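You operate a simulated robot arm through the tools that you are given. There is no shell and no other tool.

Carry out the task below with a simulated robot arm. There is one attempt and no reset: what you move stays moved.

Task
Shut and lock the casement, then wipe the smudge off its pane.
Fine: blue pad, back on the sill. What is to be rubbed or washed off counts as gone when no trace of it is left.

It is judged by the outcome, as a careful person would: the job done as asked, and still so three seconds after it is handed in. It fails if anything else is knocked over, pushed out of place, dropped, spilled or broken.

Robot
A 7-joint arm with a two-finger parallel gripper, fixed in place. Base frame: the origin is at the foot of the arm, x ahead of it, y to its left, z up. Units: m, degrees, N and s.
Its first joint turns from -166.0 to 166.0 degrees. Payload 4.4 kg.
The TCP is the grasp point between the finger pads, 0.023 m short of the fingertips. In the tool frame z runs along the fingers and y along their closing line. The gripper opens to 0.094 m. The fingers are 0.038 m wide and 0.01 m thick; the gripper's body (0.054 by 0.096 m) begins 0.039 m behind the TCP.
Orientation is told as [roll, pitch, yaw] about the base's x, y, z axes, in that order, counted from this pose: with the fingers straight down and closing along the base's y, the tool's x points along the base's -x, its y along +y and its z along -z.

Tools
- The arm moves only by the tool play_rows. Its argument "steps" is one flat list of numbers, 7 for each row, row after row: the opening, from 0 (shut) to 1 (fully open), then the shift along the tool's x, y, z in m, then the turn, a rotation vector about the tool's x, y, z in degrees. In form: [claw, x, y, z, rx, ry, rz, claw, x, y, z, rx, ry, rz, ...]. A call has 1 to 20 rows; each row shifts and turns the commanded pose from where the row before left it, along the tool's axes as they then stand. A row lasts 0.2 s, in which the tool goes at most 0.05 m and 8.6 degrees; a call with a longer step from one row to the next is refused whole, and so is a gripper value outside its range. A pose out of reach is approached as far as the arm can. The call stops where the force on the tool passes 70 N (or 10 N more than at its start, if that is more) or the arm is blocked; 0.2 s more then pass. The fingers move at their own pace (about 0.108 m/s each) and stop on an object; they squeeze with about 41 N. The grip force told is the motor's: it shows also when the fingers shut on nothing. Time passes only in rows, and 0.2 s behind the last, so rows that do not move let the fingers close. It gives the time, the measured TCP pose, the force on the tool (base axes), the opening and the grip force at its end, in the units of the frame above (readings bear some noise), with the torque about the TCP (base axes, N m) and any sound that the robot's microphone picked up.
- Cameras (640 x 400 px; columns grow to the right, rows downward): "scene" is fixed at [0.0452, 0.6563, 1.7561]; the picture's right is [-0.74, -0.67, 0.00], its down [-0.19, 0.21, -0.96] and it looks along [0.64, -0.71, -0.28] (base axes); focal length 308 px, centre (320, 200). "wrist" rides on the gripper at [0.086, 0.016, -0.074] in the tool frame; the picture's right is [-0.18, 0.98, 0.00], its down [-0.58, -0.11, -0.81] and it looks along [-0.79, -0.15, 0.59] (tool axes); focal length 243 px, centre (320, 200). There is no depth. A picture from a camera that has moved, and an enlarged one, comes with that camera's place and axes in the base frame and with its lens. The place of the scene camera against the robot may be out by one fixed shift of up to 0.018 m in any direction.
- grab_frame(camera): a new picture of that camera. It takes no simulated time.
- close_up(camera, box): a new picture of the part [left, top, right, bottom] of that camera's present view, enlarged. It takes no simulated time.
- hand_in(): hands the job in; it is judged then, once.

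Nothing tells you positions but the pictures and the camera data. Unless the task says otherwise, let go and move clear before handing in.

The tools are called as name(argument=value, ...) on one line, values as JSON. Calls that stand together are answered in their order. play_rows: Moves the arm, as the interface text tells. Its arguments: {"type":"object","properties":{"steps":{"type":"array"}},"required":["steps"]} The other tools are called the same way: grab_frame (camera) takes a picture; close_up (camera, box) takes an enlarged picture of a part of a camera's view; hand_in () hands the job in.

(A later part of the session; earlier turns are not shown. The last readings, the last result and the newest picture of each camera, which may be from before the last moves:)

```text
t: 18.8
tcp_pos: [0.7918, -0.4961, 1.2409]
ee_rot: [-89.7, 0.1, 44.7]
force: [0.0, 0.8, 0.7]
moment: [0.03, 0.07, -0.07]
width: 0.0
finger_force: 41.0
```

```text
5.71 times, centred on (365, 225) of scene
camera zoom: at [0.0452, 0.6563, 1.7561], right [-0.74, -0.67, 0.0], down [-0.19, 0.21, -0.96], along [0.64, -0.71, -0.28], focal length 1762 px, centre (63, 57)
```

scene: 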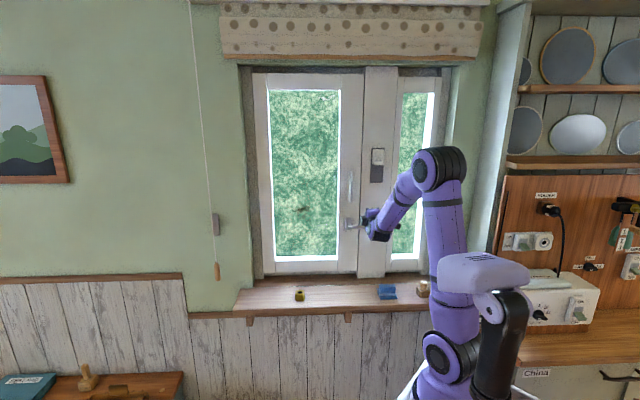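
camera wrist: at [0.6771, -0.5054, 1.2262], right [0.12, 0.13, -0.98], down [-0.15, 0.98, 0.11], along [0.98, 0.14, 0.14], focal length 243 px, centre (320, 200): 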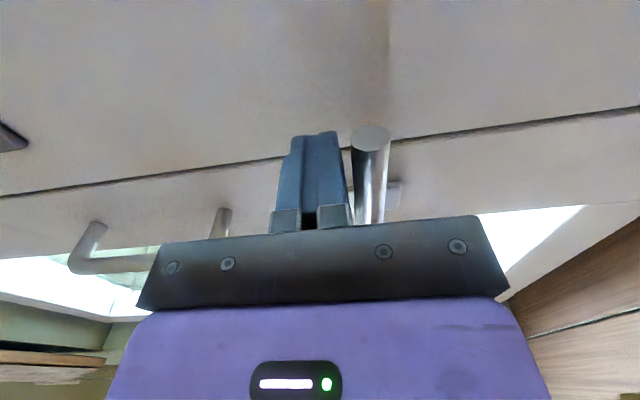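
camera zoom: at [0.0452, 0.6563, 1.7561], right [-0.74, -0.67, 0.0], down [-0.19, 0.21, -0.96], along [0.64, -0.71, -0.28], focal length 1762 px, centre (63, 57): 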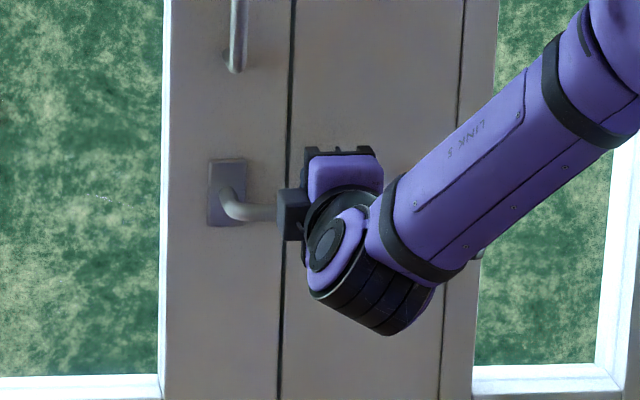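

The lever's round end is visible right beside and just below the fingers. I'll begin turning it down along its arc and watch the force.

play_rows(steps=[0, 0, 0.004, 0, 0, 0, 0, 0, 0.002, 0.0076, 0, 0, 0, 0, 0, 0.0013, 0.008, 0, 0, 0, 0])

close_up(camera="scene", box=[310, 190, 420, 260])

grab_frame(camera="wrist")

```text
t: 19.6
tcp_pos: [0.791, -0.4977, 1.2371]
ee_rot: [-89.6, 0.2, 44.7]
force: [-0.6, -0.9, 0.1]
moment: [-0.03, 0.01, 0.0]
width: 0.0
finger_force: 40.7
out of reach, approached as far as the arm can: row 2, 3
```

```text
5.71 times, centred on (365, 225) of scene
camera zoom: at [0.0452, 0.6563, 1.7561], right [-0.74, -0.67, 0.0], down [-0.19, 0.21, -0.96], along [0.64, -0.71, -0.28], focal length 1762 px, centre (63, 57)
```

zoom: 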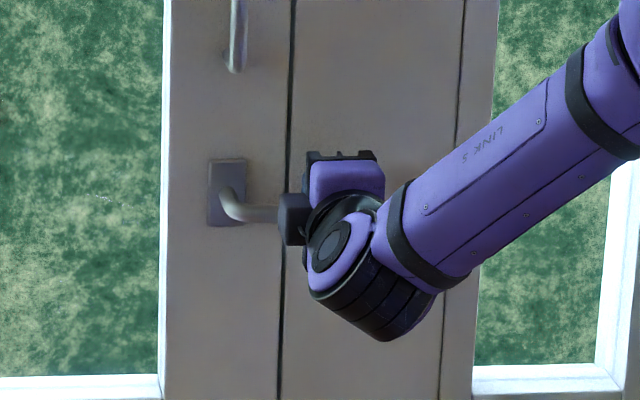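

```text
taken
camera wrist: at [0.6763, -0.5066, 1.2219], right [0.12, 0.13, -0.98], down [-0.15, 0.98, 0.11], along [0.98, 0.14, 0.14], focal length 243 px, centre (320, 200)
```

wrist: 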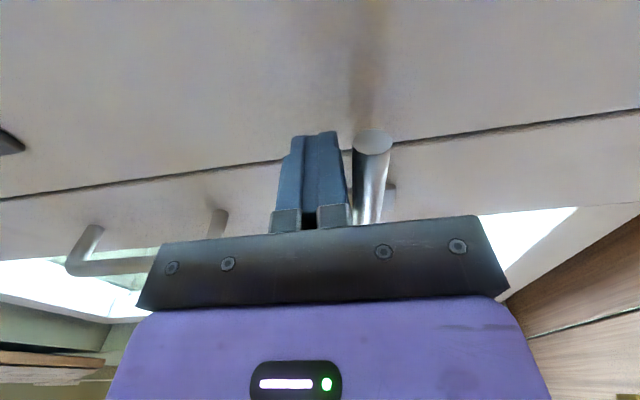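

The arm has hit a wrist limit with the tool level at this low height. Nothing has moved on the lever yet. I'll raise slightly, pitch the tool 30° downward for easier reach, and push the lever from there.

play_rows(steps=[0, 0, -0.015, 0, 0, 0, 0, 0, 0, -0.015, 0, 0, 0, 0, 0, 0, 0, 0, -7.5, 0, 0, 0, 0, 0, 0, -7.5, 0, 0, 0, 0, 0, 0, -7.5, 0, 0, 0, 0, 0, 0, -7.5, 0, 0])

grab_frame(camera="wrist")

close_up(camera="scene", box=[310, 190, 420, 260])

```text
t: 21.0
tcp_pos: [0.791, -0.4979, 1.2676]
ee_rot: [-59.6, 0.2, 44.7]
force: [-0.7, -0.7, 0.6]
moment: [0.02, -0.01, 0.0]
width: 0.0
finger_force: 41.2
```

```text
taken
camera wrist: at [0.6784, -0.5086, 1.292], right [-0.22, 0.48, -0.85], down [-0.04, 0.86, 0.5], along [0.97, 0.14, -0.17], focal length 243 px, centre (320, 200)
```

wrist: 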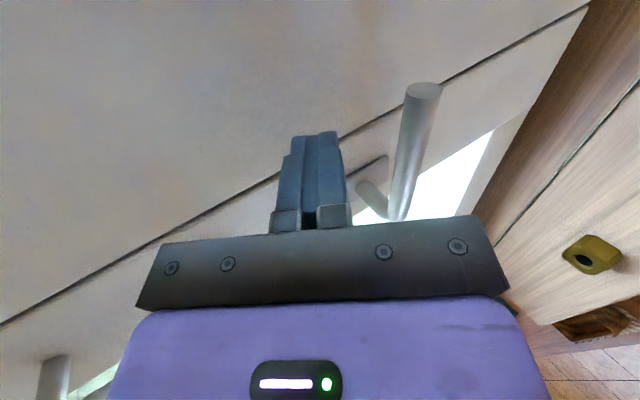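

```text
5.71 times, centred on (365, 225) of scene
camera zoom: at [0.0452, 0.6563, 1.7561], right [-0.74, -0.67, 0.0], down [-0.19, 0.21, -0.96], along [0.64, -0.71, -0.28], focal length 1762 px, centre (63, 57)
```

zoom: 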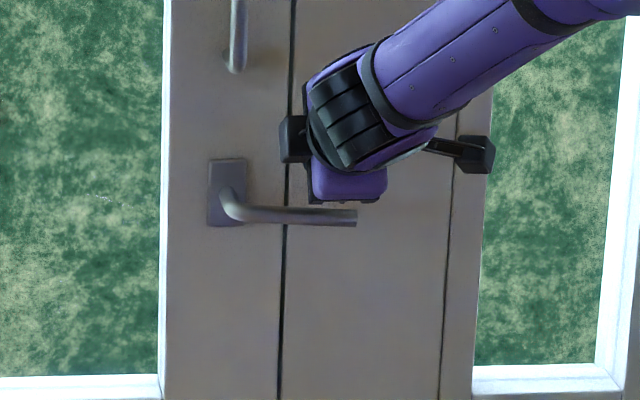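

The tool is pitched 30° down and above the lever. I'll lower onto it and start turning it down.

play_rows(steps=[0, 0, 0.0115, 0.0067, 0, 0, 0, 0, 0, 0.0115, 0.0067, 0, 0, 0, 0, 0, 0.0035, 0.002, 0, 0, 0, 0, 0, 0.0066, 0.0038, 0, 0, 0, 0, 0, 0.0069, 0.004, 0, 0, 0])

grab_frame(camera="wrist")

close_up(camera="scene", box=[310, 190, 420, 260])

```text
t: 22.2
tcp_pos: [0.7912, -0.498, 1.2209]
ee_rot: [-59.6, 0.2, 44.7]
force: [0.1, 0.2, 0.3]
moment: [0.03, -0.01, -0.03]
width: 0.0
finger_force: 41.4
```

```text
taken
camera wrist: at [0.678, -0.5081, 1.2458], right [-0.22, 0.48, -0.85], down [-0.04, 0.87, 0.5], along [0.97, 0.14, -0.17], focal length 243 px, centre (320, 200)
```

wrist: 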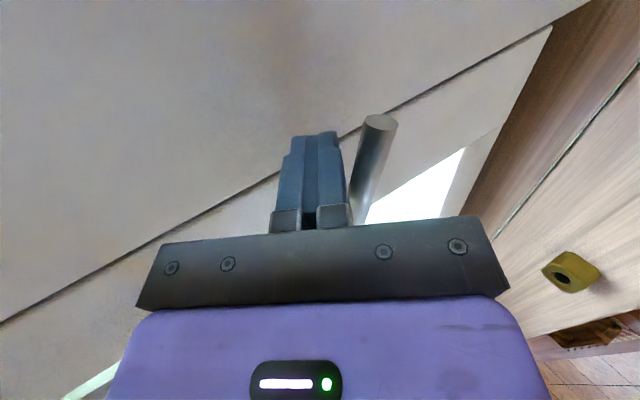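

```text
5.71 times, centred on (365, 225) of scene
camera zoom: at [0.0452, 0.6563, 1.7561], right [-0.74, -0.67, 0.0], down [-0.19, 0.21, -0.96], along [0.64, -0.71, -0.28], focal length 1762 px, centre (63, 57)
```

zoom: 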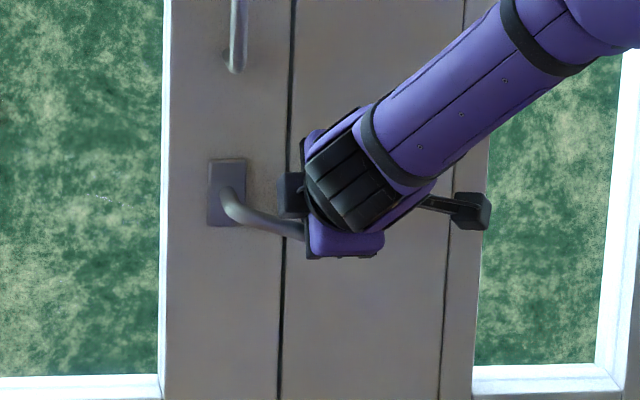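

The lever has turned about 15° downward with little force. I'll continue along the arc.

play_rows(steps=[0, 0.001, 0.0074, 0.0043, 0, 0, 0, 0, 0, 0.0075, 0.0044, 0, 0, 0, 0, -0.0015, 0.0079, 0.0046, 0, 0, 0, 0, -0.003, 0.0078, 0.0045, 0, 0, 0])

grab_frame(camera="wrist")

close_up(camera="scene", box=[310, 190, 420, 260])

```text
t: 23.2
tcp_pos: [0.7928, -0.495, 1.1861]
ee_rot: [-59.6, 0.2, 44.7]
force: [0.0, -0.9, 0.7]
moment: [0.03, 0.01, -0.03]
width: 0.0
finger_force: 41.2
```

```text
taken
camera wrist: at [0.6804, -0.5055, 1.2103], right [-0.22, 0.48, -0.85], down [-0.04, 0.87, 0.5], along [0.97, 0.14, -0.17], focal length 243 px, centre (320, 200)
```

wrist: 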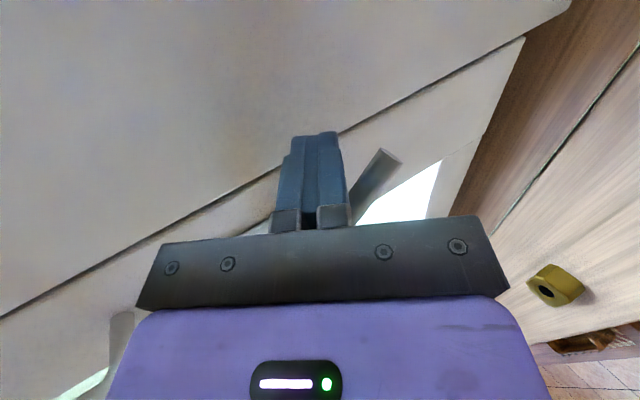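

```text
5.71 times, centred on (365, 225) of scene
camera zoom: at [0.0452, 0.6563, 1.7561], right [-0.74, -0.67, 0.0], down [-0.19, 0.21, -0.96], along [0.64, -0.71, -0.28], focal length 1762 px, centre (63, 57)
```

zoom: 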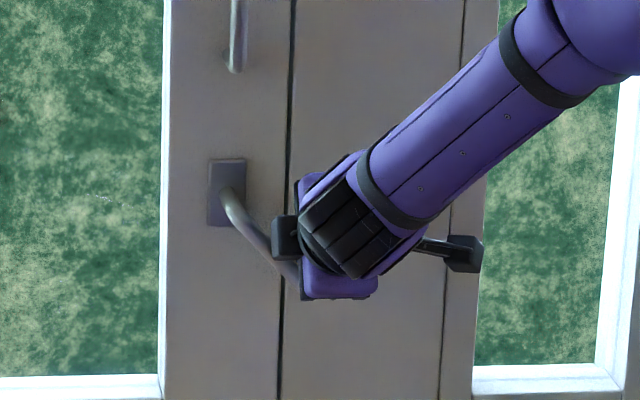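

The lever is now near 45° down, as planned. I'll carry on toward vertical.

play_rows(steps=[0, -0.0043, 0.0076, 0.0044, 0, 0, 0, 0, -0.0059, 0.0074, 0.0043, 0, 0, 0, 0, -0.0071, 0.0068, 0.0039, 0, 0, 0, 0, -0.0085, 0.006, 0.0035, 0, 0, 0])

grab_frame(camera="wrist")

close_up(camera="scene", box=[310, 190, 420, 260])

```text
t: 24.2
tcp_pos: [0.8103, -0.4771, 1.154]
ee_rot: [-59.6, 0.2, 44.8]
force: [0.2, -0.5, -0.7]
moment: [-0.01, 0.01, 0.03]
width: 0.0
finger_force: 40.8
```

```text
taken
camera wrist: at [0.6986, -0.4875, 1.1779], right [-0.22, 0.48, -0.85], down [-0.04, 0.87, 0.5], along [0.97, 0.14, -0.17], focal length 243 px, centre (320, 200)
```

wrist: 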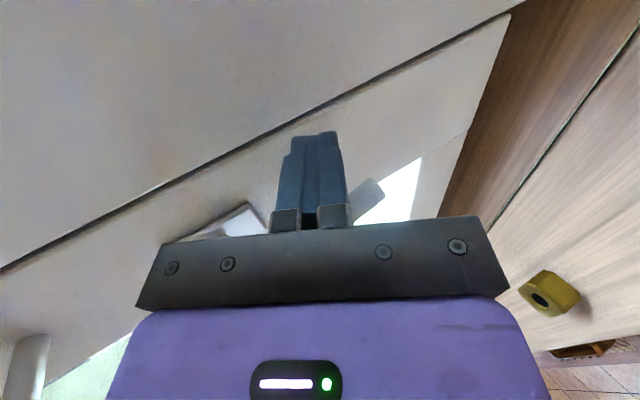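

```text
5.71 times, centred on (365, 225) of scene
camera zoom: at [0.0452, 0.6563, 1.7561], right [-0.74, -0.67, 0.0], down [-0.19, 0.21, -0.96], along [0.64, -0.71, -0.28], focal length 1762 px, centre (63, 57)
```

zoom: 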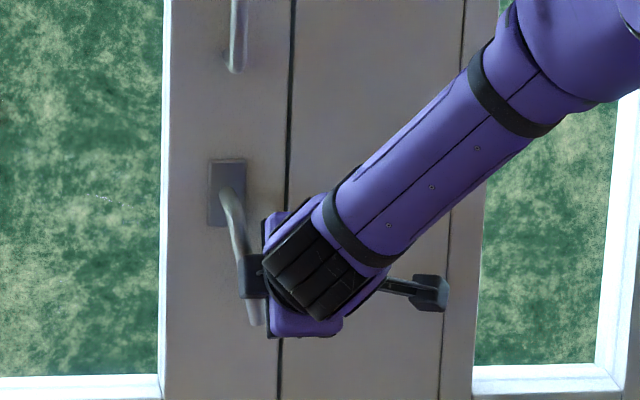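

The lever is near 75°. I'll push the last bit to vertical and feel for the end stop.

play_rows(steps=[0, -0.0097, 0.005, 0.0029, 0, 0, 0, 0, -0.0107, 0.0037, 0.0022, 0, 0, 0, 0, -0.004, 0, 0, 0, 0, 0, 0, -0.004, 0, 0, 0, 0, 0])

grab_frame(camera="wrist")

close_up(camera="scene", box=[310, 190, 420, 260])

```text
t: 25.2
tcp_pos: [0.8219, -0.4671, 1.1453]
ee_rot: [-59.9, 0.3, 43.3]
force: [-50.4, 1.3, 12.2]
moment: [0.3, -3.25, 1.3]
width: 0.0001
finger_force: 41.0
stopped in row 4: the force on the tool passed its limit at 76 N (the readings are from after the stop); the commanded pose is now the measured one
```

```text
taken
camera wrist: at [0.7085, -0.4739, 1.1691], right [-0.21, 0.48, -0.85], down [-0.02, 0.87, 0.5], along [0.98, 0.12, -0.17], focal length 243 px, centre (320, 200)
```

wrist: 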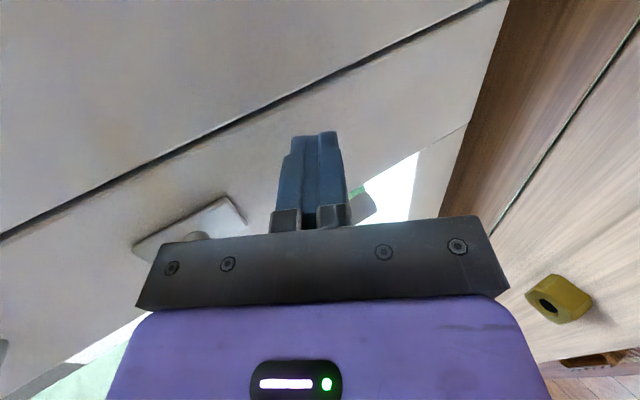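

```text
5.71 times, centred on (365, 225) of scene
camera zoom: at [0.0452, 0.6563, 1.7561], right [-0.74, -0.67, 0.0], down [-0.19, 0.21, -0.96], along [0.64, -0.71, -0.28], focal length 1762 px, centre (63, 57)
```

zoom: 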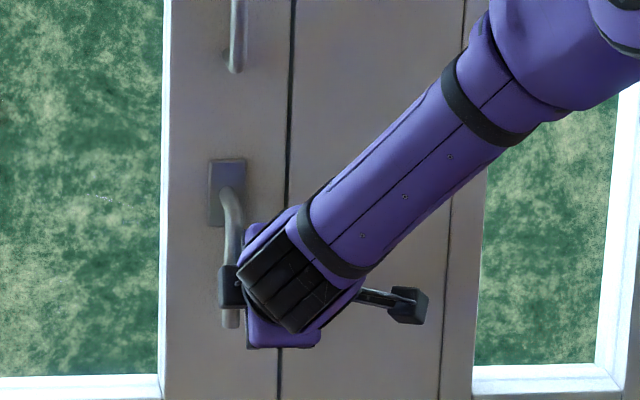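

The lever is vertical and against its stop. I'll back the fingers off it and check that it stays down.

play_rows(steps=[0, 0.01, 0, 0, 0, 0, 0, 0, 0.015, 0, 0, 0, 0, 0, 0, 0, 0, -0.04, 0, 0, 0, 0, 0, 0, -0.04, 0, 0, 0, 0, 0, -0.03, -0.01, 0, 0, 0])

grab_frame(camera="wrist")

close_up(camera="scene", box=[310, 190, 420, 260])

close_up(camera="scene", box=[320, 120, 440, 195])

```text
t: 26.4
tcp_pos: [0.7662, -0.4357, 1.2142]
ee_rot: [-59.7, 0.2, 43.7]
force: [0.8, 0.0, -0.3]
moment: [-0.01, 0.02, -0.01]
width: 0.0
finger_force: 41.2
```

```text
taken
camera wrist: at [0.6532, -0.4443, 1.2389], right [-0.21, 0.48, -0.85], down [-0.02, 0.87, 0.5], along [0.98, 0.12, -0.17], focal length 243 px, centre (320, 200)
```

wrist: 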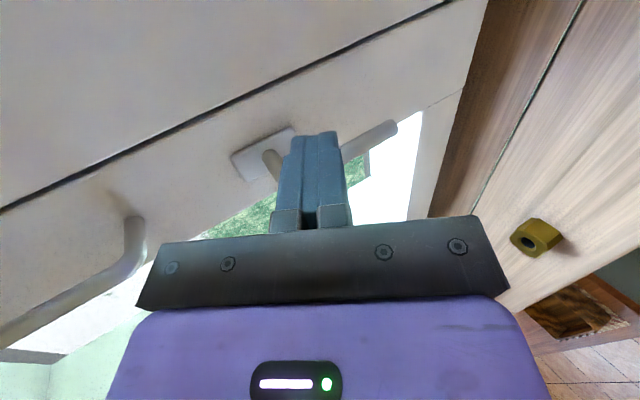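

```text
5.71 times, centred on (365, 225) of scene
camera zoom: at [0.0452, 0.6563, 1.7561], right [-0.74, -0.67, 0.0], down [-0.19, 0.21, -0.96], along [0.64, -0.71, -0.28], focal length 1762 px, centre (63, 57)
```

zoom: 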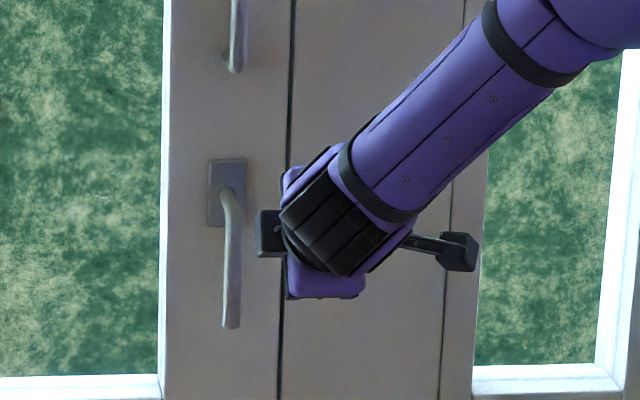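

```text
5.33 times, centred on (380, 158) of scene
camera zoom: at [0.0452, 0.6563, 1.7561], right [-0.74, -0.67, 0.0], down [-0.19, 0.21, -0.96], along [0.64, -0.71, -0.28], focal length 1644 px, centre (0, 427)
```

zoom: 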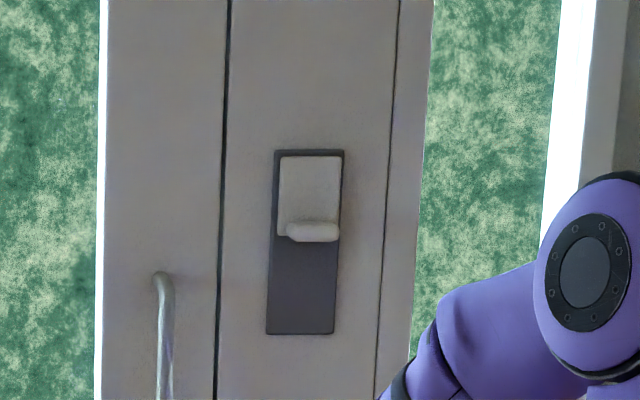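

The lever stays vertical after release, and the mullion slide is untouched. To be sure the casement is really locked I'll do a gentle pull test on the pull bar. First I'll rise, level the tool and roll it 90° so the fingers close sideways.

play_rows(steps=[0, 0, -0.0346, -0.02, 0, 0, 0, 0, 0, -0.0346, -0.02, 0, 0, 0, 0, 0, -0.0346, -0.02, 0, 0, 0, 0, 0, -0.0346, -0.02, 0, 0, 0, 0, 0, -0.015, -0.015, 7.5, 0, 0, 0, 0, 0, -0.01, 7.5, 0, 0, 0, 0, 0, -0.01, 7.5, 0, 0, 0, 0, 0, 0, 7.5, 0, 0])

play_rows(steps=[0, 0, 0, 0, 0, 0, 7.5, 0, 0, 0, 0, 0, 0, 7.5, 0, 0, 0, 0, 0, 0, 7.5, 0, 0, 0, 0, 0, 0, 7.5, 0, 0, 0, 0, 0, 0, 7.5, 0, 0, 0, 0, 0, 0, 7.5, 0, 0, 0, 0, 0, 0, 7.5, 0, 0, 0, 0, 0, 0, 7.5, 0, 0, 0, 0, 0, 0, 7.5, 0, 0, 0, 0, 0, 0, 7.5, 0, 0, 0, 0, 0, 0, 7.5, 0, 0, 0, 0, 0, 0, 7.5])

grab_frame(camera="wrist")

grab_frame(camera="scene")

```text
t: 28.2
tcp_pos: [0.7477, -0.418, 1.4019]
ee_rot: [-89.8, 0.4, 43.9]
force: [-0.2, 0.6, 0.4]
moment: [0.01, 0.03, -0.02]
width: 0.0
finger_force: 41.2
```

```text
t: 30.8
tcp_pos: [0.7489, -0.4177, 1.4006]
ee_rot: [-31.5, -89.7, -14.7]
force: [-0.2, -0.2, -0.4]
moment: [0.0, 0.03, 0.02]
width: 0.0
finger_force: 41.2
```

```text
taken
camera wrist: at [0.709, -0.3541, 1.3157], right [0.71, 0.68, 0.18], down [-0.63, 0.51, 0.59], along [0.31, -0.53, 0.79], focal length 243 px, centre (320, 200)
```

wrist: 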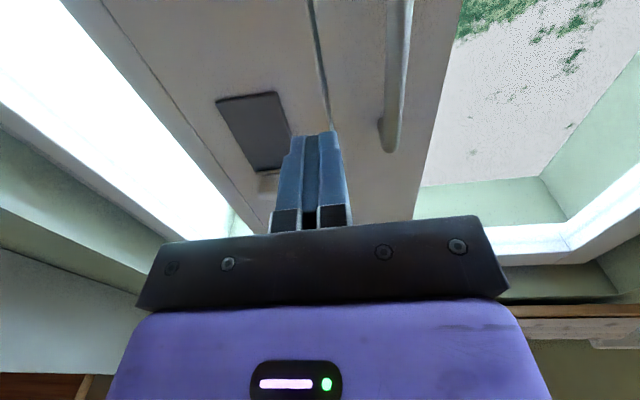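

```text
taken
```

scene: 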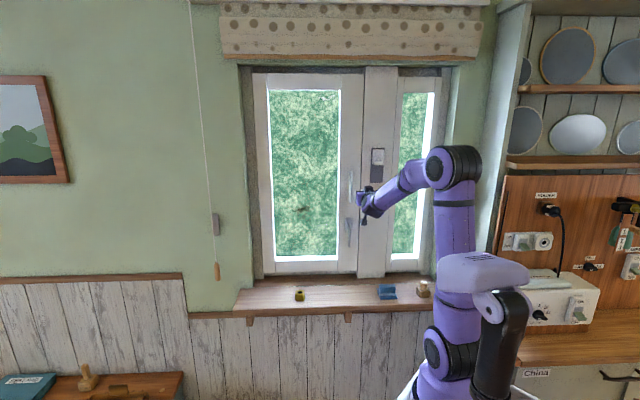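

The pull bar is just up and left of the fingers (about l = 0.284, n = 0.915). I'll open, centre on it, go forward and close around it.

play_rows(steps=[1, 0, 0.025, 0, 0, 0, 0, 1, 0, 0.025, 0, 0, 0, 0, 1, 0, 0, 0, 0, 0, 0, 1, 0, 0, 0.03, 0, 0, 0, 1, 0, 0, 0.03, 0, 0, 0])

grab_frame(camera="wrist")

close_up(camera="scene", box=[310, 150, 420, 220])

```text
t: 32.0
tcp_pos: [0.8258, -0.4262, 1.4022]
ee_rot: [-44.5, -89.6, -1.7]
force: [-0.1, 1.3, 0.3]
moment: [0.02, 0.04, -0.05]
width: 0.0941
finger_force: 0.0
```

```text
taken
camera wrist: at [0.7859, -0.3624, 1.3161], right [0.71, 0.68, 0.18], down [-0.63, 0.51, 0.59], along [0.31, -0.53, 0.79], focal length 243 px, centre (320, 200)
```

wrist: 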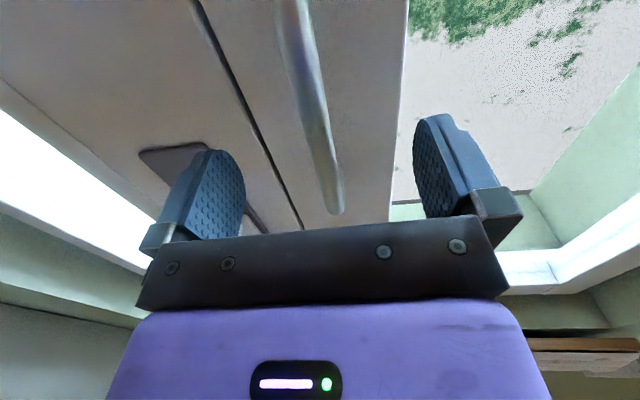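

```text
5.71 times, centred on (365, 185) of scene
camera zoom: at [0.0452, 0.6563, 1.7561], right [-0.74, -0.67, 0.0], down [-0.19, 0.21, -0.96], along [0.64, -0.71, -0.28], focal length 1762 px, centre (63, 286)
```

zoom: 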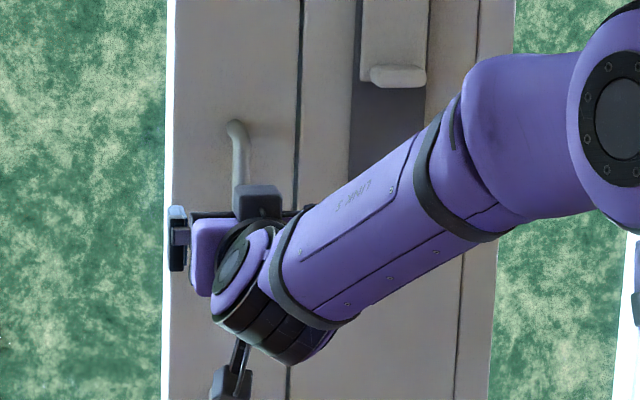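

The bar is centred between the fingers. I'll go forward 18 mm and close on it.

play_rows(steps=[1, 0, 0, 0.018, 0, 0, 0, 0, 0, 0, 0, 0, 0, 0, 0, 0, 0, 0, 0, 0, 0, 0, 0, 0, 0, 0, 0, 0])

grab_frame(camera="wrist")

```text
t: 33.0
tcp_pos: [0.8395, -0.4393, 1.4015]
ee_rot: [-37.1, -89.5, -9.1]
force: [6.4, 2.2, 1.0]
moment: [0.76, -1.03, 0.04]
width: 0.0137
finger_force: 44.8
```

```text
taken
camera wrist: at [0.7988, -0.3753, 1.3151], right [0.71, 0.68, 0.18], down [-0.63, 0.51, 0.59], along [0.31, -0.53, 0.79], focal length 243 px, centre (320, 200)
```

wrist: 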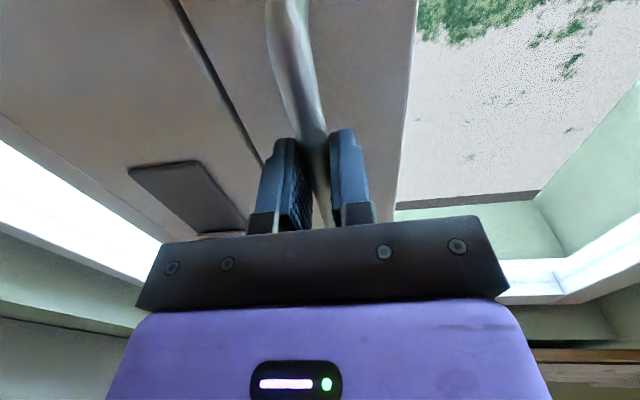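

I'm holding the bar (13.7 mm wide). I'll pull back a few millimetres to see whether the sash resists.

play_rows(steps=[0, 0, 0, -0.003, 0, 0, 0, 0, 0, 0, -0.003, 0, 0, 0])

close_up(camera="scene", box=[310, 190, 420, 290])

```text
t: 33.6
tcp_pos: [0.8367, -0.4362, 1.4007]
ee_rot: [-42.7, -89.5, -3.7]
force: [37.5, -16.7, 8.9]
moment: [0.98, -1.47, 0.13]
width: 0.0141
finger_force: 45.3
```

```text
4.00 times, centred on (365, 240) of scene
camera zoom: at [0.0452, 0.6563, 1.7561], right [-0.74, -0.67, 0.0], down [-0.19, 0.21, -0.96], along [0.64, -0.71, -0.28], focal length 1233 px, centre (140, 40)
```

zoom: 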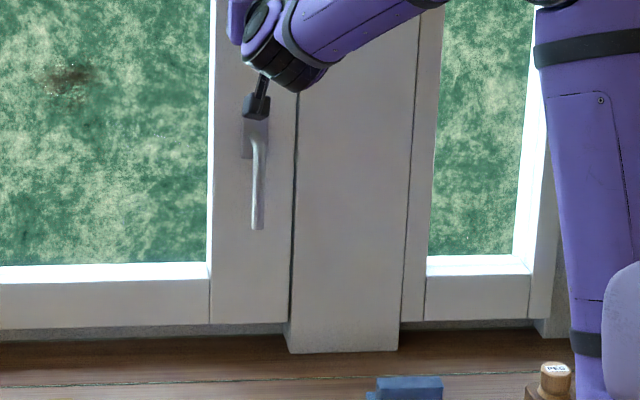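

The sash resisted with about 38 N where it moved at about 1 N before, so it is locked. I'll ease off, let go of the bar and back away.

play_rows(steps=[0, 0, 0, 0.004, 0, 0, 0, 0.5, 0, 0, 0, 0, 0, 0, 1, 0, 0, 0, 0, 0, 0, 1, 0, 0, 0, 0, 0, 0, 1, 0, 0, -0.03, 0, 0, 0, 1, 0, 0, -0.04, 0, 0, 0])

close_up(camera="scene", box=[310, 150, 420, 290])

```text
t: 35.0
tcp_pos: [0.7895, -0.3888, 1.3993]
ee_rot: [-37.6, -89.5, -8.6]
force: [-0.6, -0.3, 0.0]
moment: [-0.03, -0.01, 0.02]
width: 0.0938
finger_force: 0.1
```

```text
2.86 times, centred on (365, 220) of scene
camera zoom: at [0.0452, 0.6563, 1.7561], right [-0.74, -0.67, 0.0], down [-0.19, 0.21, -0.96], along [0.64, -0.71, -0.28], focal length 881 px, centre (191, 143)
```

zoom: 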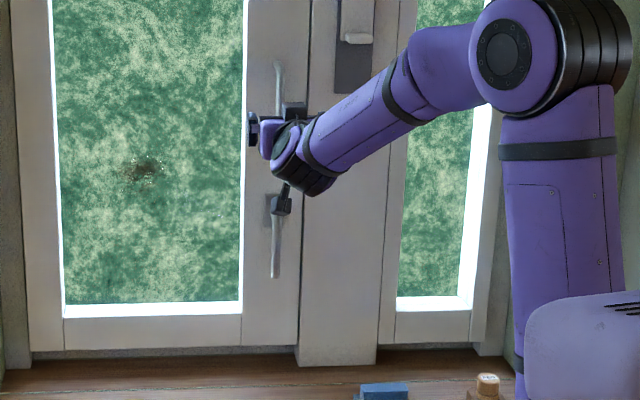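

Released cleanly, and the casement and lever are unchanged. Before fetching the pad I'll test that the arm can reach the smudge area facing the pane squarely, staying well off the glass.

play_rows(steps=[0.5, 0.018, 0.036, 0, 0, 0, 0, 0.5, 0.02, 0.036, 0, 0, 0, 0, 0.5, 0.02, 0.036, 0, 0, 0, 0, 0.5, 0.02, 0.036, 0, 0, 0, 0, 0.5, 0.02, 0.036, 0, 0, 0, 0, 0.5, 0.02, 0.036, 0, 0, 0, 0])

grab_frame(camera="wrist")

grab_frame(camera="scene")

```text
t: 36.4
tcp_pos: [0.944, -0.2373, 1.283]
ee_rot: [-39.9, -89.6, -6.6]
force: [-0.7, -0.8, 1.1]
moment: [0.0, 0.02, 0.01]
width: 0.0471
finger_force: 0.1
```

```text
taken
camera wrist: at [0.9041, -0.174, 1.1964], right [0.71, 0.68, 0.18], down [-0.63, 0.51, 0.59], along [0.31, -0.53, 0.79], focal length 243 px, centre (320, 200)
```

wrist: 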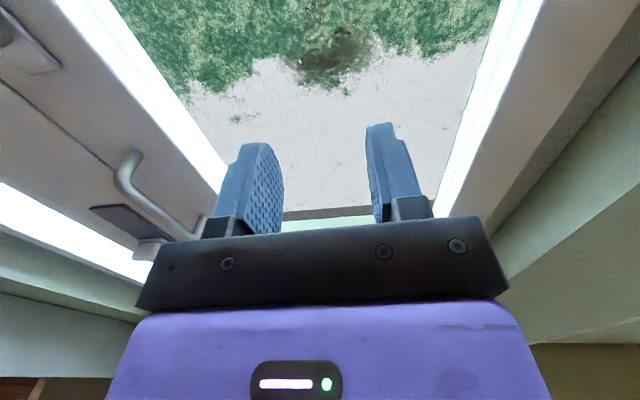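

```text
taken
```

scene: 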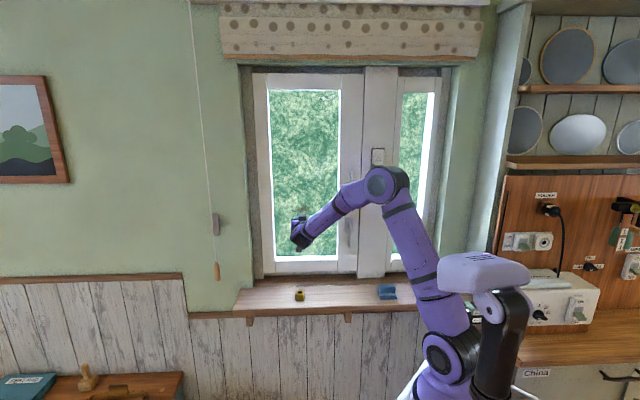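

The arm reaches the smudge area squarely, and the smudge is visible ahead. I'll zoom in to measure its extent.

close_up(camera="wrist", box=[240, 0, 420, 112])

close_up(camera="scene", box=[260, 180, 344, 232])

```text
3.56 times, centred on (330, 56) of wrist
camera zoom: at [0.9041, -0.174, 1.1964], right [0.71, 0.68, 0.18], down [-0.63, 0.51, 0.59], along [0.31, -0.53, 0.79], focal length 863 px, centre (284, 712)
```

zoom: 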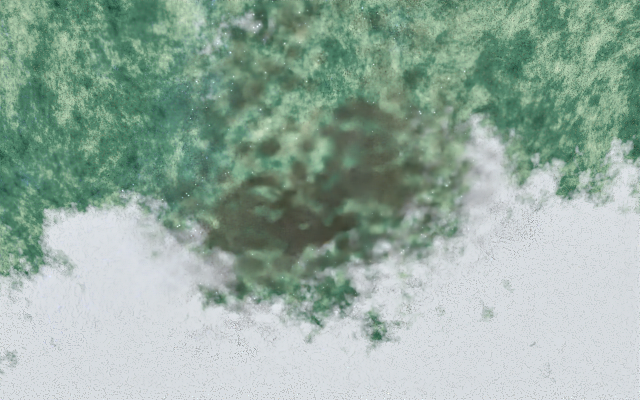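

```text
7.62 times, centred on (302, 206) of scene
camera zoom: at [0.0452, 0.6563, 1.7561], right [-0.74, -0.67, 0.0], down [-0.19, 0.21, -0.96], along [0.64, -0.71, -0.28], focal length 2349 px, centre (457, 154)
```

zoom: 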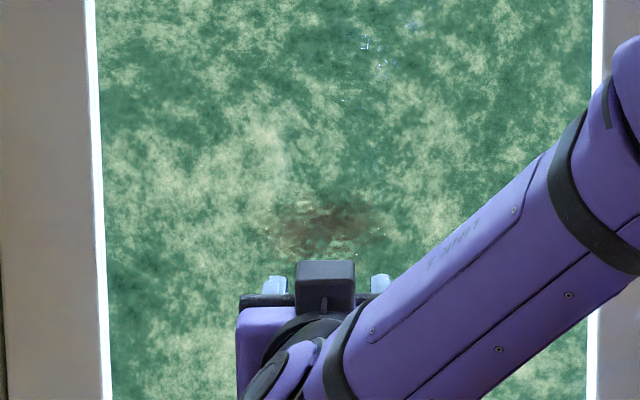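

The smudge spans about l 0.475–0.54 and z 1.245–1.30. Now for the pad: I'll back off from the glass and pitch the tool to point down while moving right, to above the pad.

play_rows(steps=[0.5, 0, 0, -0.04, 0, 0, 0, 0.5, 0, 0, -0.04, 0, 0, 0, 0.5, 0, -0.033, 0, 0, 7.5, 0, 0.5, 0, -0.033, 0, 0, 7.5, 0, 0.5, 0, -0.033, 0, 0, 7.5, 0, 0.5, 0, -0.033, 0, 0, 7.5, 0, 0.5, 0, -0.033, 0, 0, 7.5, 0, 0.5, 0, -0.033, 0, 0, 7.5, 0, 0.5, 0, -0.033, 0, 0, 7.5, 0, 0.5, 0, -0.033, 0, 0, 7.5, 0, 0.5, 0, -0.033, 0, 0, 7.5, 0, 0.5, 0, -0.033, 0, 0, 7.5, 0, 0.5, 0, -0.033, 0, 0, 7.5, 0, 0.5, 0, -0.033, 0, 0, 7.5, 0])

grab_frame(camera="wrist")

grab_frame(camera="scene")

```text
t: 39.4
tcp_pos: [0.6036, -0.4542, 1.285]
ee_rot: [-0.2, 0.4, -46.2]
force: [0.3, 1.5, 0.3]
moment: [-0.04, -0.01, 0.0]
width: 0.0471
finger_force: 0.1
```

```text
taken
camera wrist: at [0.556, -0.3814, 1.3602], right [0.84, 0.55, -0.01], down [0.33, -0.5, 0.8], along [0.44, -0.67, -0.6], focal length 243 px, centre (320, 200)
```

wrist: 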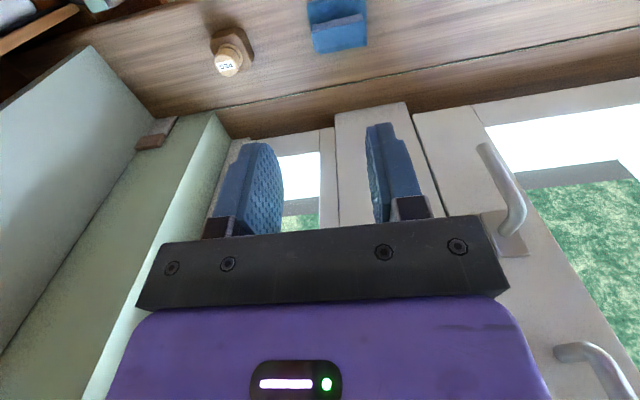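

```text
taken
```

scene: 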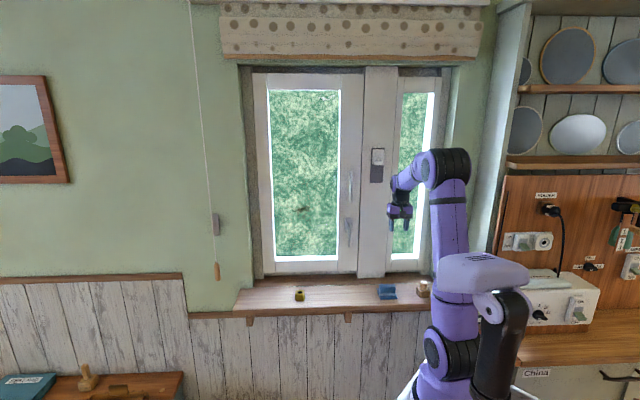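

I'm above and behind the pad. I'll zoom in on it with the wrist camera.

close_up(camera="wrist", box=[260, 0, 420, 100])

close_up(camera="scene", box=[360, 270, 420, 308])

```text
4.00 times, centred on (340, 50) of wrist
camera zoom: at [0.556, -0.3814, 1.3602], right [0.84, 0.55, -0.01], down [0.33, -0.5, 0.8], along [0.44, -0.67, -0.6], focal length 970 px, centre (240, 800)
```

zoom: 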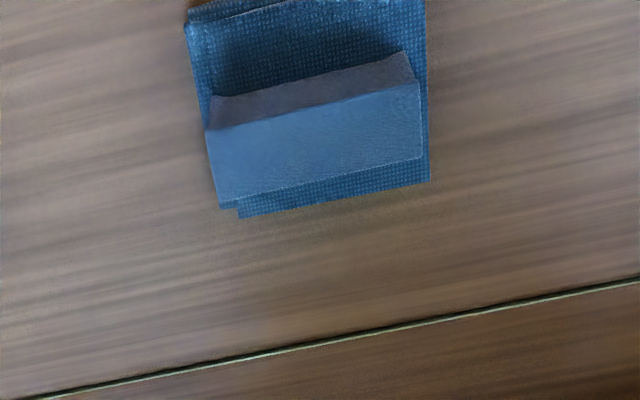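

```text
10.53 times, centred on (390, 289) of scene
camera zoom: at [0.0452, 0.6563, 1.7561], right [-0.74, -0.67, 0.0], down [-0.19, 0.21, -0.96], along [0.64, -0.71, -0.28], focal length 3245 px, centre (-417, -737)
```

zoom: 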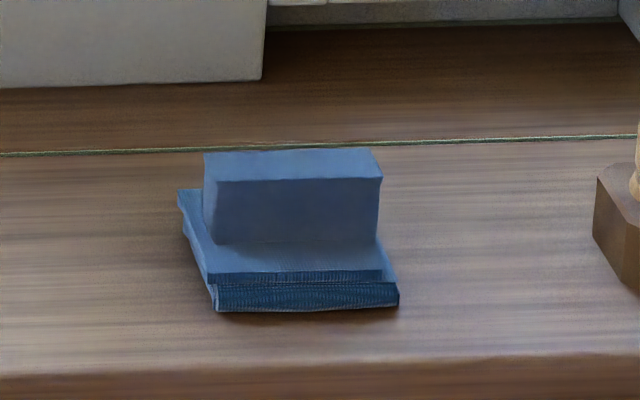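

The pad is partly out of frame. I'll move back 10 cm to see the whole of it.

play_rows(steps=[0.5, 0.04, 0, 0, 0, 0, 0, 0.5, 0.04, 0, 0, 0, 0, 0, 0.5, 0.03, 0, 0, 0, 0, 0])

close_up(camera="wrist", box=[260, 0, 420, 100])

grab_frame(camera="wrist")

```text
t: 40.2
tcp_pos: [0.5285, -0.3752, 1.2848]
ee_rot: [-0.3, 0.4, -46.3]
force: [0.3, 0.0, -0.5]
moment: [0.02, 0.06, 0.0]
width: 0.047
finger_force: 0.0
```

```text
4.00 times, centred on (340, 50) of wrist
camera zoom: at [0.48, -0.3024, 1.3602], right [0.84, 0.55, -0.01], down [0.33, -0.5, 0.8], along [0.44, -0.67, -0.6], focal length 970 px, centre (240, 800)
```

zoom: 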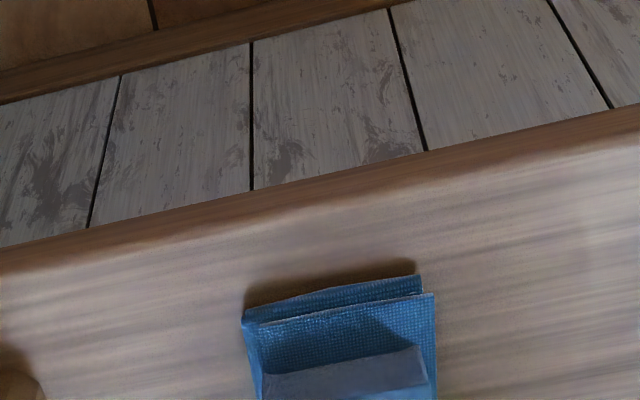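

```text
taken
camera wrist: at [0.48, -0.3024, 1.3602], right [0.84, 0.55, -0.01], down [0.33, -0.5, 0.8], along [0.44, -0.67, -0.6], focal length 243 px, centre (320, 200)
```

wrist: 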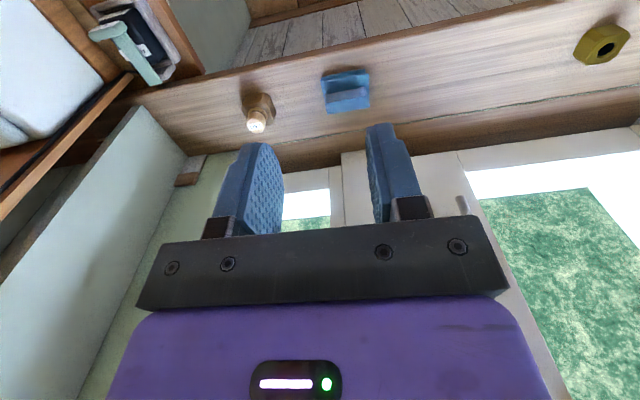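

close_up(camera="wrist", box=[300, 50, 396, 110])

```text
6.67 times, centred on (348, 80) of wrist
camera zoom: at [0.48, -0.3024, 1.3602], right [0.84, 0.55, -0.01], down [0.33, -0.5, 0.8], along [0.44, -0.67, -0.6], focal length 1618 px, centre (133, 1000)
```

zoom: 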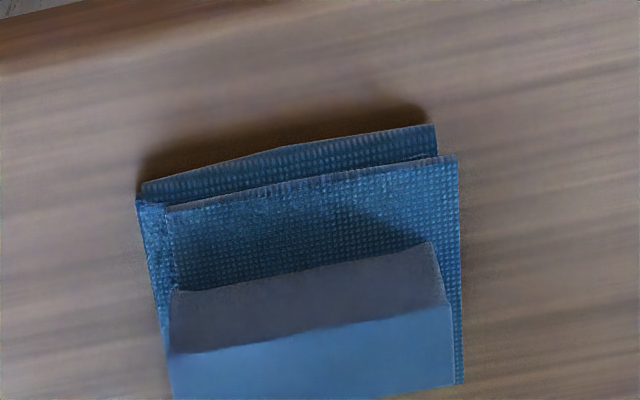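

The pad's grip ridge runs along the wall: l 0.084–0.157, n 0.792–0.816, top z ≈ 0.972. The sill is at about z = 0.92. I'll turn the tool so the fingers close across the ridge and move above it.

play_rows(steps=[0.8, 0, 0, 0, 0, 0, -7.6, 0.8, 0, 0, 0, 0, 0, -7.6, 0.8, 0, 0, 0, 0, 0, -7.6, 0.8, 0, 0, 0, 0, 0, -7.6, 0.8, 0, 0, 0, 0, 0, -7.6, 0.8, 0, 0, 0, 0, 0, -7.6, 0.8, 0, 0, 0, 0, 0, -7.6, 0.8, 0, 0, 0, 0, 0, -7.6, 0.8, 0, 0, 0, 0, 0, -7.6, 0.8, 0, 0, 0, 0, 0, -7.6, 0.8, 0, 0, 0, 0, 0, -7.6, 0.8, 0, 0, 0, 0, 0, -7.6])

play_rows(steps=[0.8, -0.0024, -0.033, 0.03, 0, 0, 0, 0.8, -0.0024, -0.033, 0.03, 0, 0, 0, 0.8, -0.0024, -0.033, 0.03, 0, 0, 0, 0.8, -0.0024, -0.033, 0.03, 0, 0, 0, 0.8, -0.0025, -0.033, 0.03, 0, 0, 0])

grab_frame(camera="wrist")

grab_frame(camera="scene")

```text
t: 42.8
tcp_pos: [0.5283, -0.3753, 1.2845]
ee_rot: [0.3, 0.3, 45.1]
force: [-0.1, 0.5, 0.0]
moment: [-0.01, -0.01, 0.0]
width: 0.075
finger_force: 0.1
```

```text
t: 44.0
tcp_pos: [0.651, -0.4831, 1.1338]
ee_rot: [0.1, 0.3, 44.9]
force: [-0.2, 1.1, 0.6]
moment: [-0.02, -0.03, 0.01]
width: 0.0753
finger_force: 0.1
```

```text
taken
camera wrist: at [0.5783, -0.5335, 1.2099], right [-0.56, 0.83, 0.0], down [0.49, 0.33, 0.8], along [0.66, 0.45, -0.6], focal length 243 px, centre (320, 200)
```

wrist: 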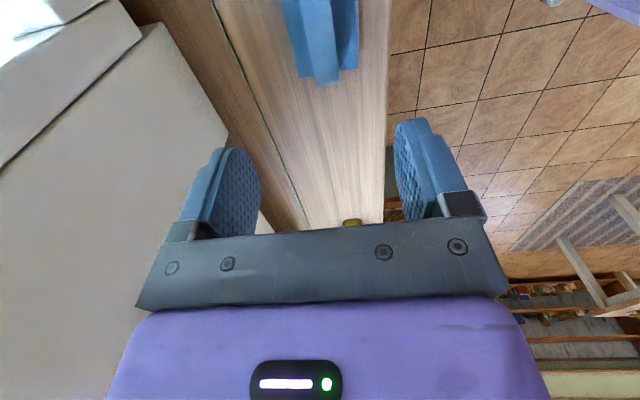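

```text
taken
```

scene: 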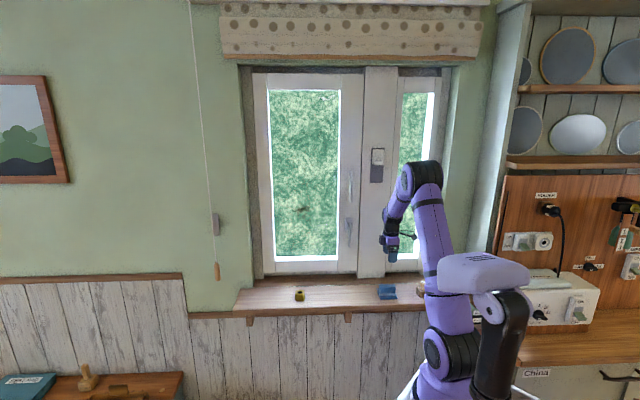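

The ridge lines up between the fingers. I'll zoom in to check before descending.

close_up(camera="wrist", box=[230, 0, 430, 125])

```text
3.20 times, centred on (330, 62) of wrist
camera zoom: at [0.5783, -0.5335, 1.2099], right [-0.56, 0.83, 0.0], down [0.49, 0.33, 0.8], along [0.66, 0.45, -0.6], focal length 776 px, centre (288, 640)
```

zoom: 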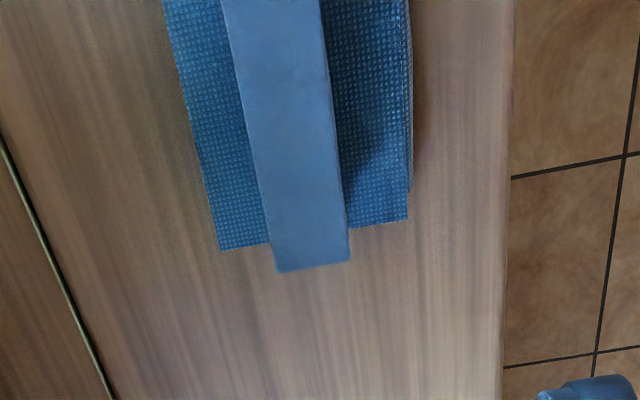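

The ridge is centred at n = 0.802 and parallel to the wall, matching the tool. I'll descend in stages.

play_rows(steps=[0.8, 0, 0, 0.04, 0, 0, 0, 0.8, 0, 0, 0.04, 0, 0, 0, 0.8, 0, 0, 0.04, 0, 0, 0, 0.8, 0, 0, 0.025, 0, 0, 0])

grab_frame(camera="wrist")

close_up(camera="scene", box=[350, 250, 440, 310])

```text
t: 45.0
tcp_pos: [0.6507, -0.4842, 0.9897]
ee_rot: [0.3, 0.4, 44.9]
force: [-0.7, 0.4, 0.5]
moment: [-0.01, 0.01, -0.03]
width: 0.0749
finger_force: 0.0
```

```text
taken
camera wrist: at [0.5787, -0.5339, 1.0644], right [-0.56, 0.83, 0.0], down [0.49, 0.33, 0.8], along [0.66, 0.45, -0.6], focal length 243 px, centre (320, 200)
```

wrist: 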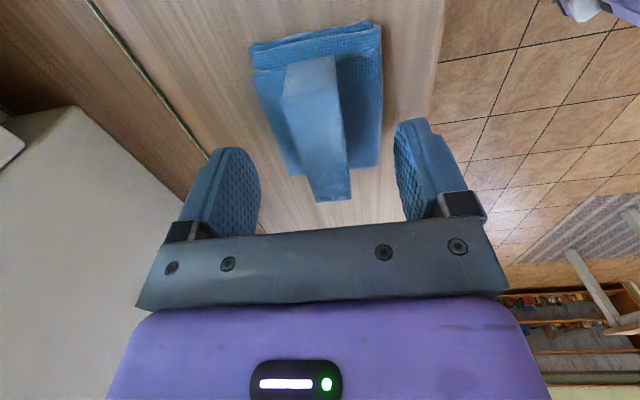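

```text
6.67 times, centred on (395, 280) of scene
camera zoom: at [0.0452, 0.6563, 1.7561], right [-0.74, -0.67, 0.0], down [-0.19, 0.21, -0.96], along [0.64, -0.71, -0.28], focal length 2055 px, centre (-180, -333)
```

zoom: 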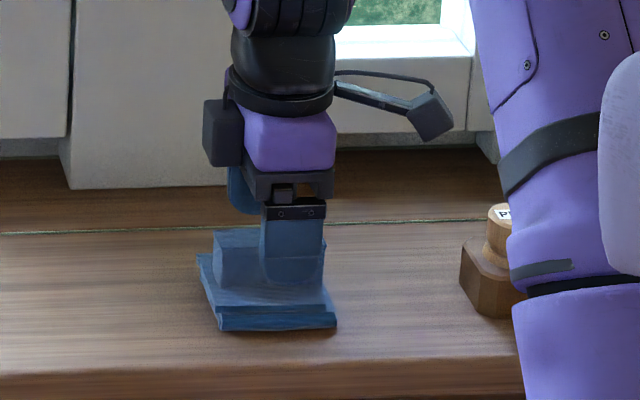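

The fingers straddle the ridge. I'll zoom in once more to confirm the heights before going down the last bit.

close_up(camera="wrist", box=[210, 0, 430, 220])

```text
1.82 times, centred on (320, 110) of wrist
camera zoom: at [0.5787, -0.5339, 1.0644], right [-0.56, 0.83, 0.0], down [0.49, 0.33, 0.8], along [0.66, 0.45, -0.6], focal length 441 px, centre (320, 364)
```

zoom: 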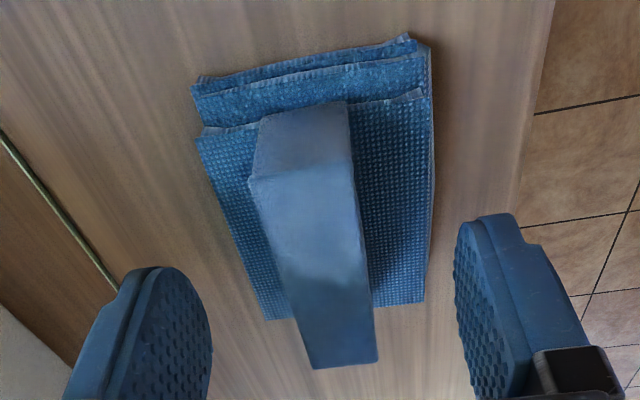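

The base top is at z ≈ 0.942 and the ridge top at 0.972, so I'll set the TCP at 0.968 and close on the ridge.

play_rows(steps=[0.8, 0, 0, 0.011, 0, 0, 0, 0.8, 0, 0, 0.0107, 0, 0, 0, 0, 0, 0, 0, 0, 0, 0, 0, 0, 0, 0, 0, 0, 0, 0, 0, 0, 0, 0, 0, 0])

grab_frame(camera="wrist")

close_up(camera="scene", box=[350, 250, 440, 310])

```text
t: 46.2
tcp_pos: [0.6506, -0.4839, 0.9671]
ee_rot: [0.3, 0.3, 44.9]
force: [-0.1, -0.8, 0.1]
moment: [0.03, -0.02, 0.06]
width: 0.0232
finger_force: 41.0
```

```text
taken
camera wrist: at [0.5784, -0.5343, 1.0426], right [-0.56, 0.83, 0.0], down [0.49, 0.33, 0.8], along [0.66, 0.45, -0.6], focal length 243 px, centre (320, 200)
```

wrist: 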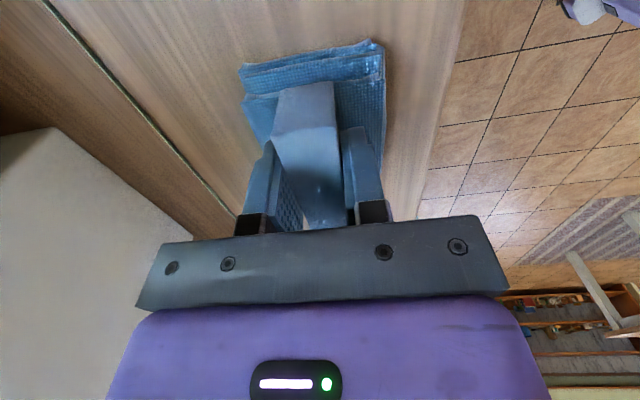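

```text
6.67 times, centred on (395, 280) of scene
camera zoom: at [0.0452, 0.6563, 1.7561], right [-0.74, -0.67, 0.0], down [-0.19, 0.21, -0.96], along [0.64, -0.71, -0.28], focal length 2055 px, centre (-180, -333)
```

zoom: 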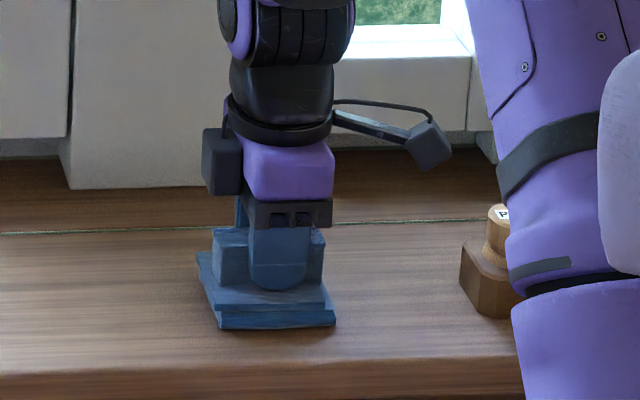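

The pad is gripped (23 mm, 41 N). I'll lift it straight up and check that it is held.

play_rows(steps=[0, 0, 0, -0.02, 0, 0, 0, 0, 0, 0, -0.04, 0, 0, 0, 0, 0, 0, -0.045, 0, 0, 0, 0, 0, 0.01, -0.045, 0, 0, 0, 0, 0, 0.01, -0.045, 0, 0, 0, 0, 0, 0.01, -0.045, 0, 0, 0, 0, 0, 0.01, -0.045, 0, 0, 0, 0, 0, 0.01, -0.035, 0, 0, 0])

grab_frame(camera="wrist")

grab_frame(camera="scene")

```text
t: 48.0
tcp_pos: [0.6179, -0.4496, 1.287]
ee_rot: [0.4, 0.2, 44.9]
force: [-0.5, 0.2, -0.6]
moment: [0.0, -0.01, -0.02]
width: 0.023
finger_force: 40.9
```

```text
taken
camera wrist: at [0.546, -0.5002, 1.3628], right [-0.56, 0.83, 0.01], down [0.49, 0.33, 0.8], along [0.66, 0.46, -0.6], focal length 243 px, centre (320, 200)
```

wrist: 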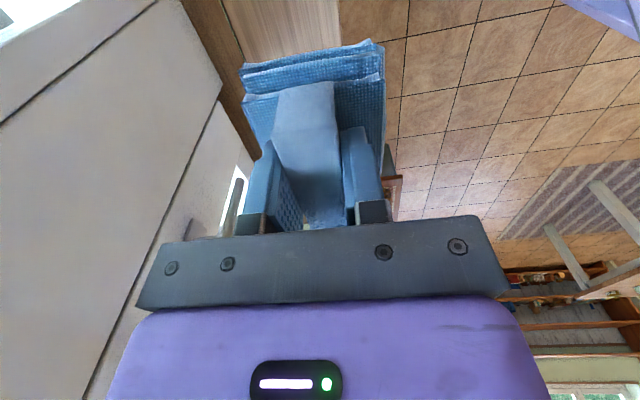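

```text
taken
```

scene: 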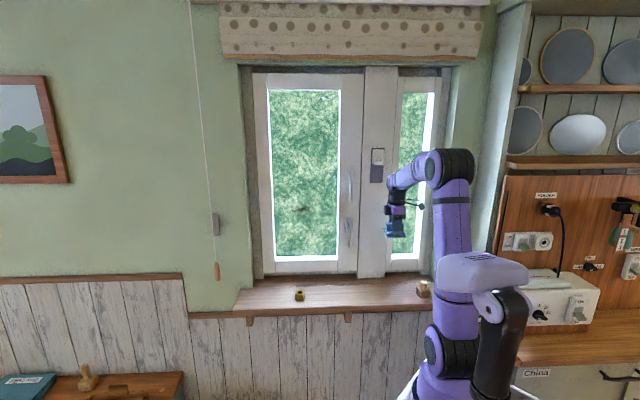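

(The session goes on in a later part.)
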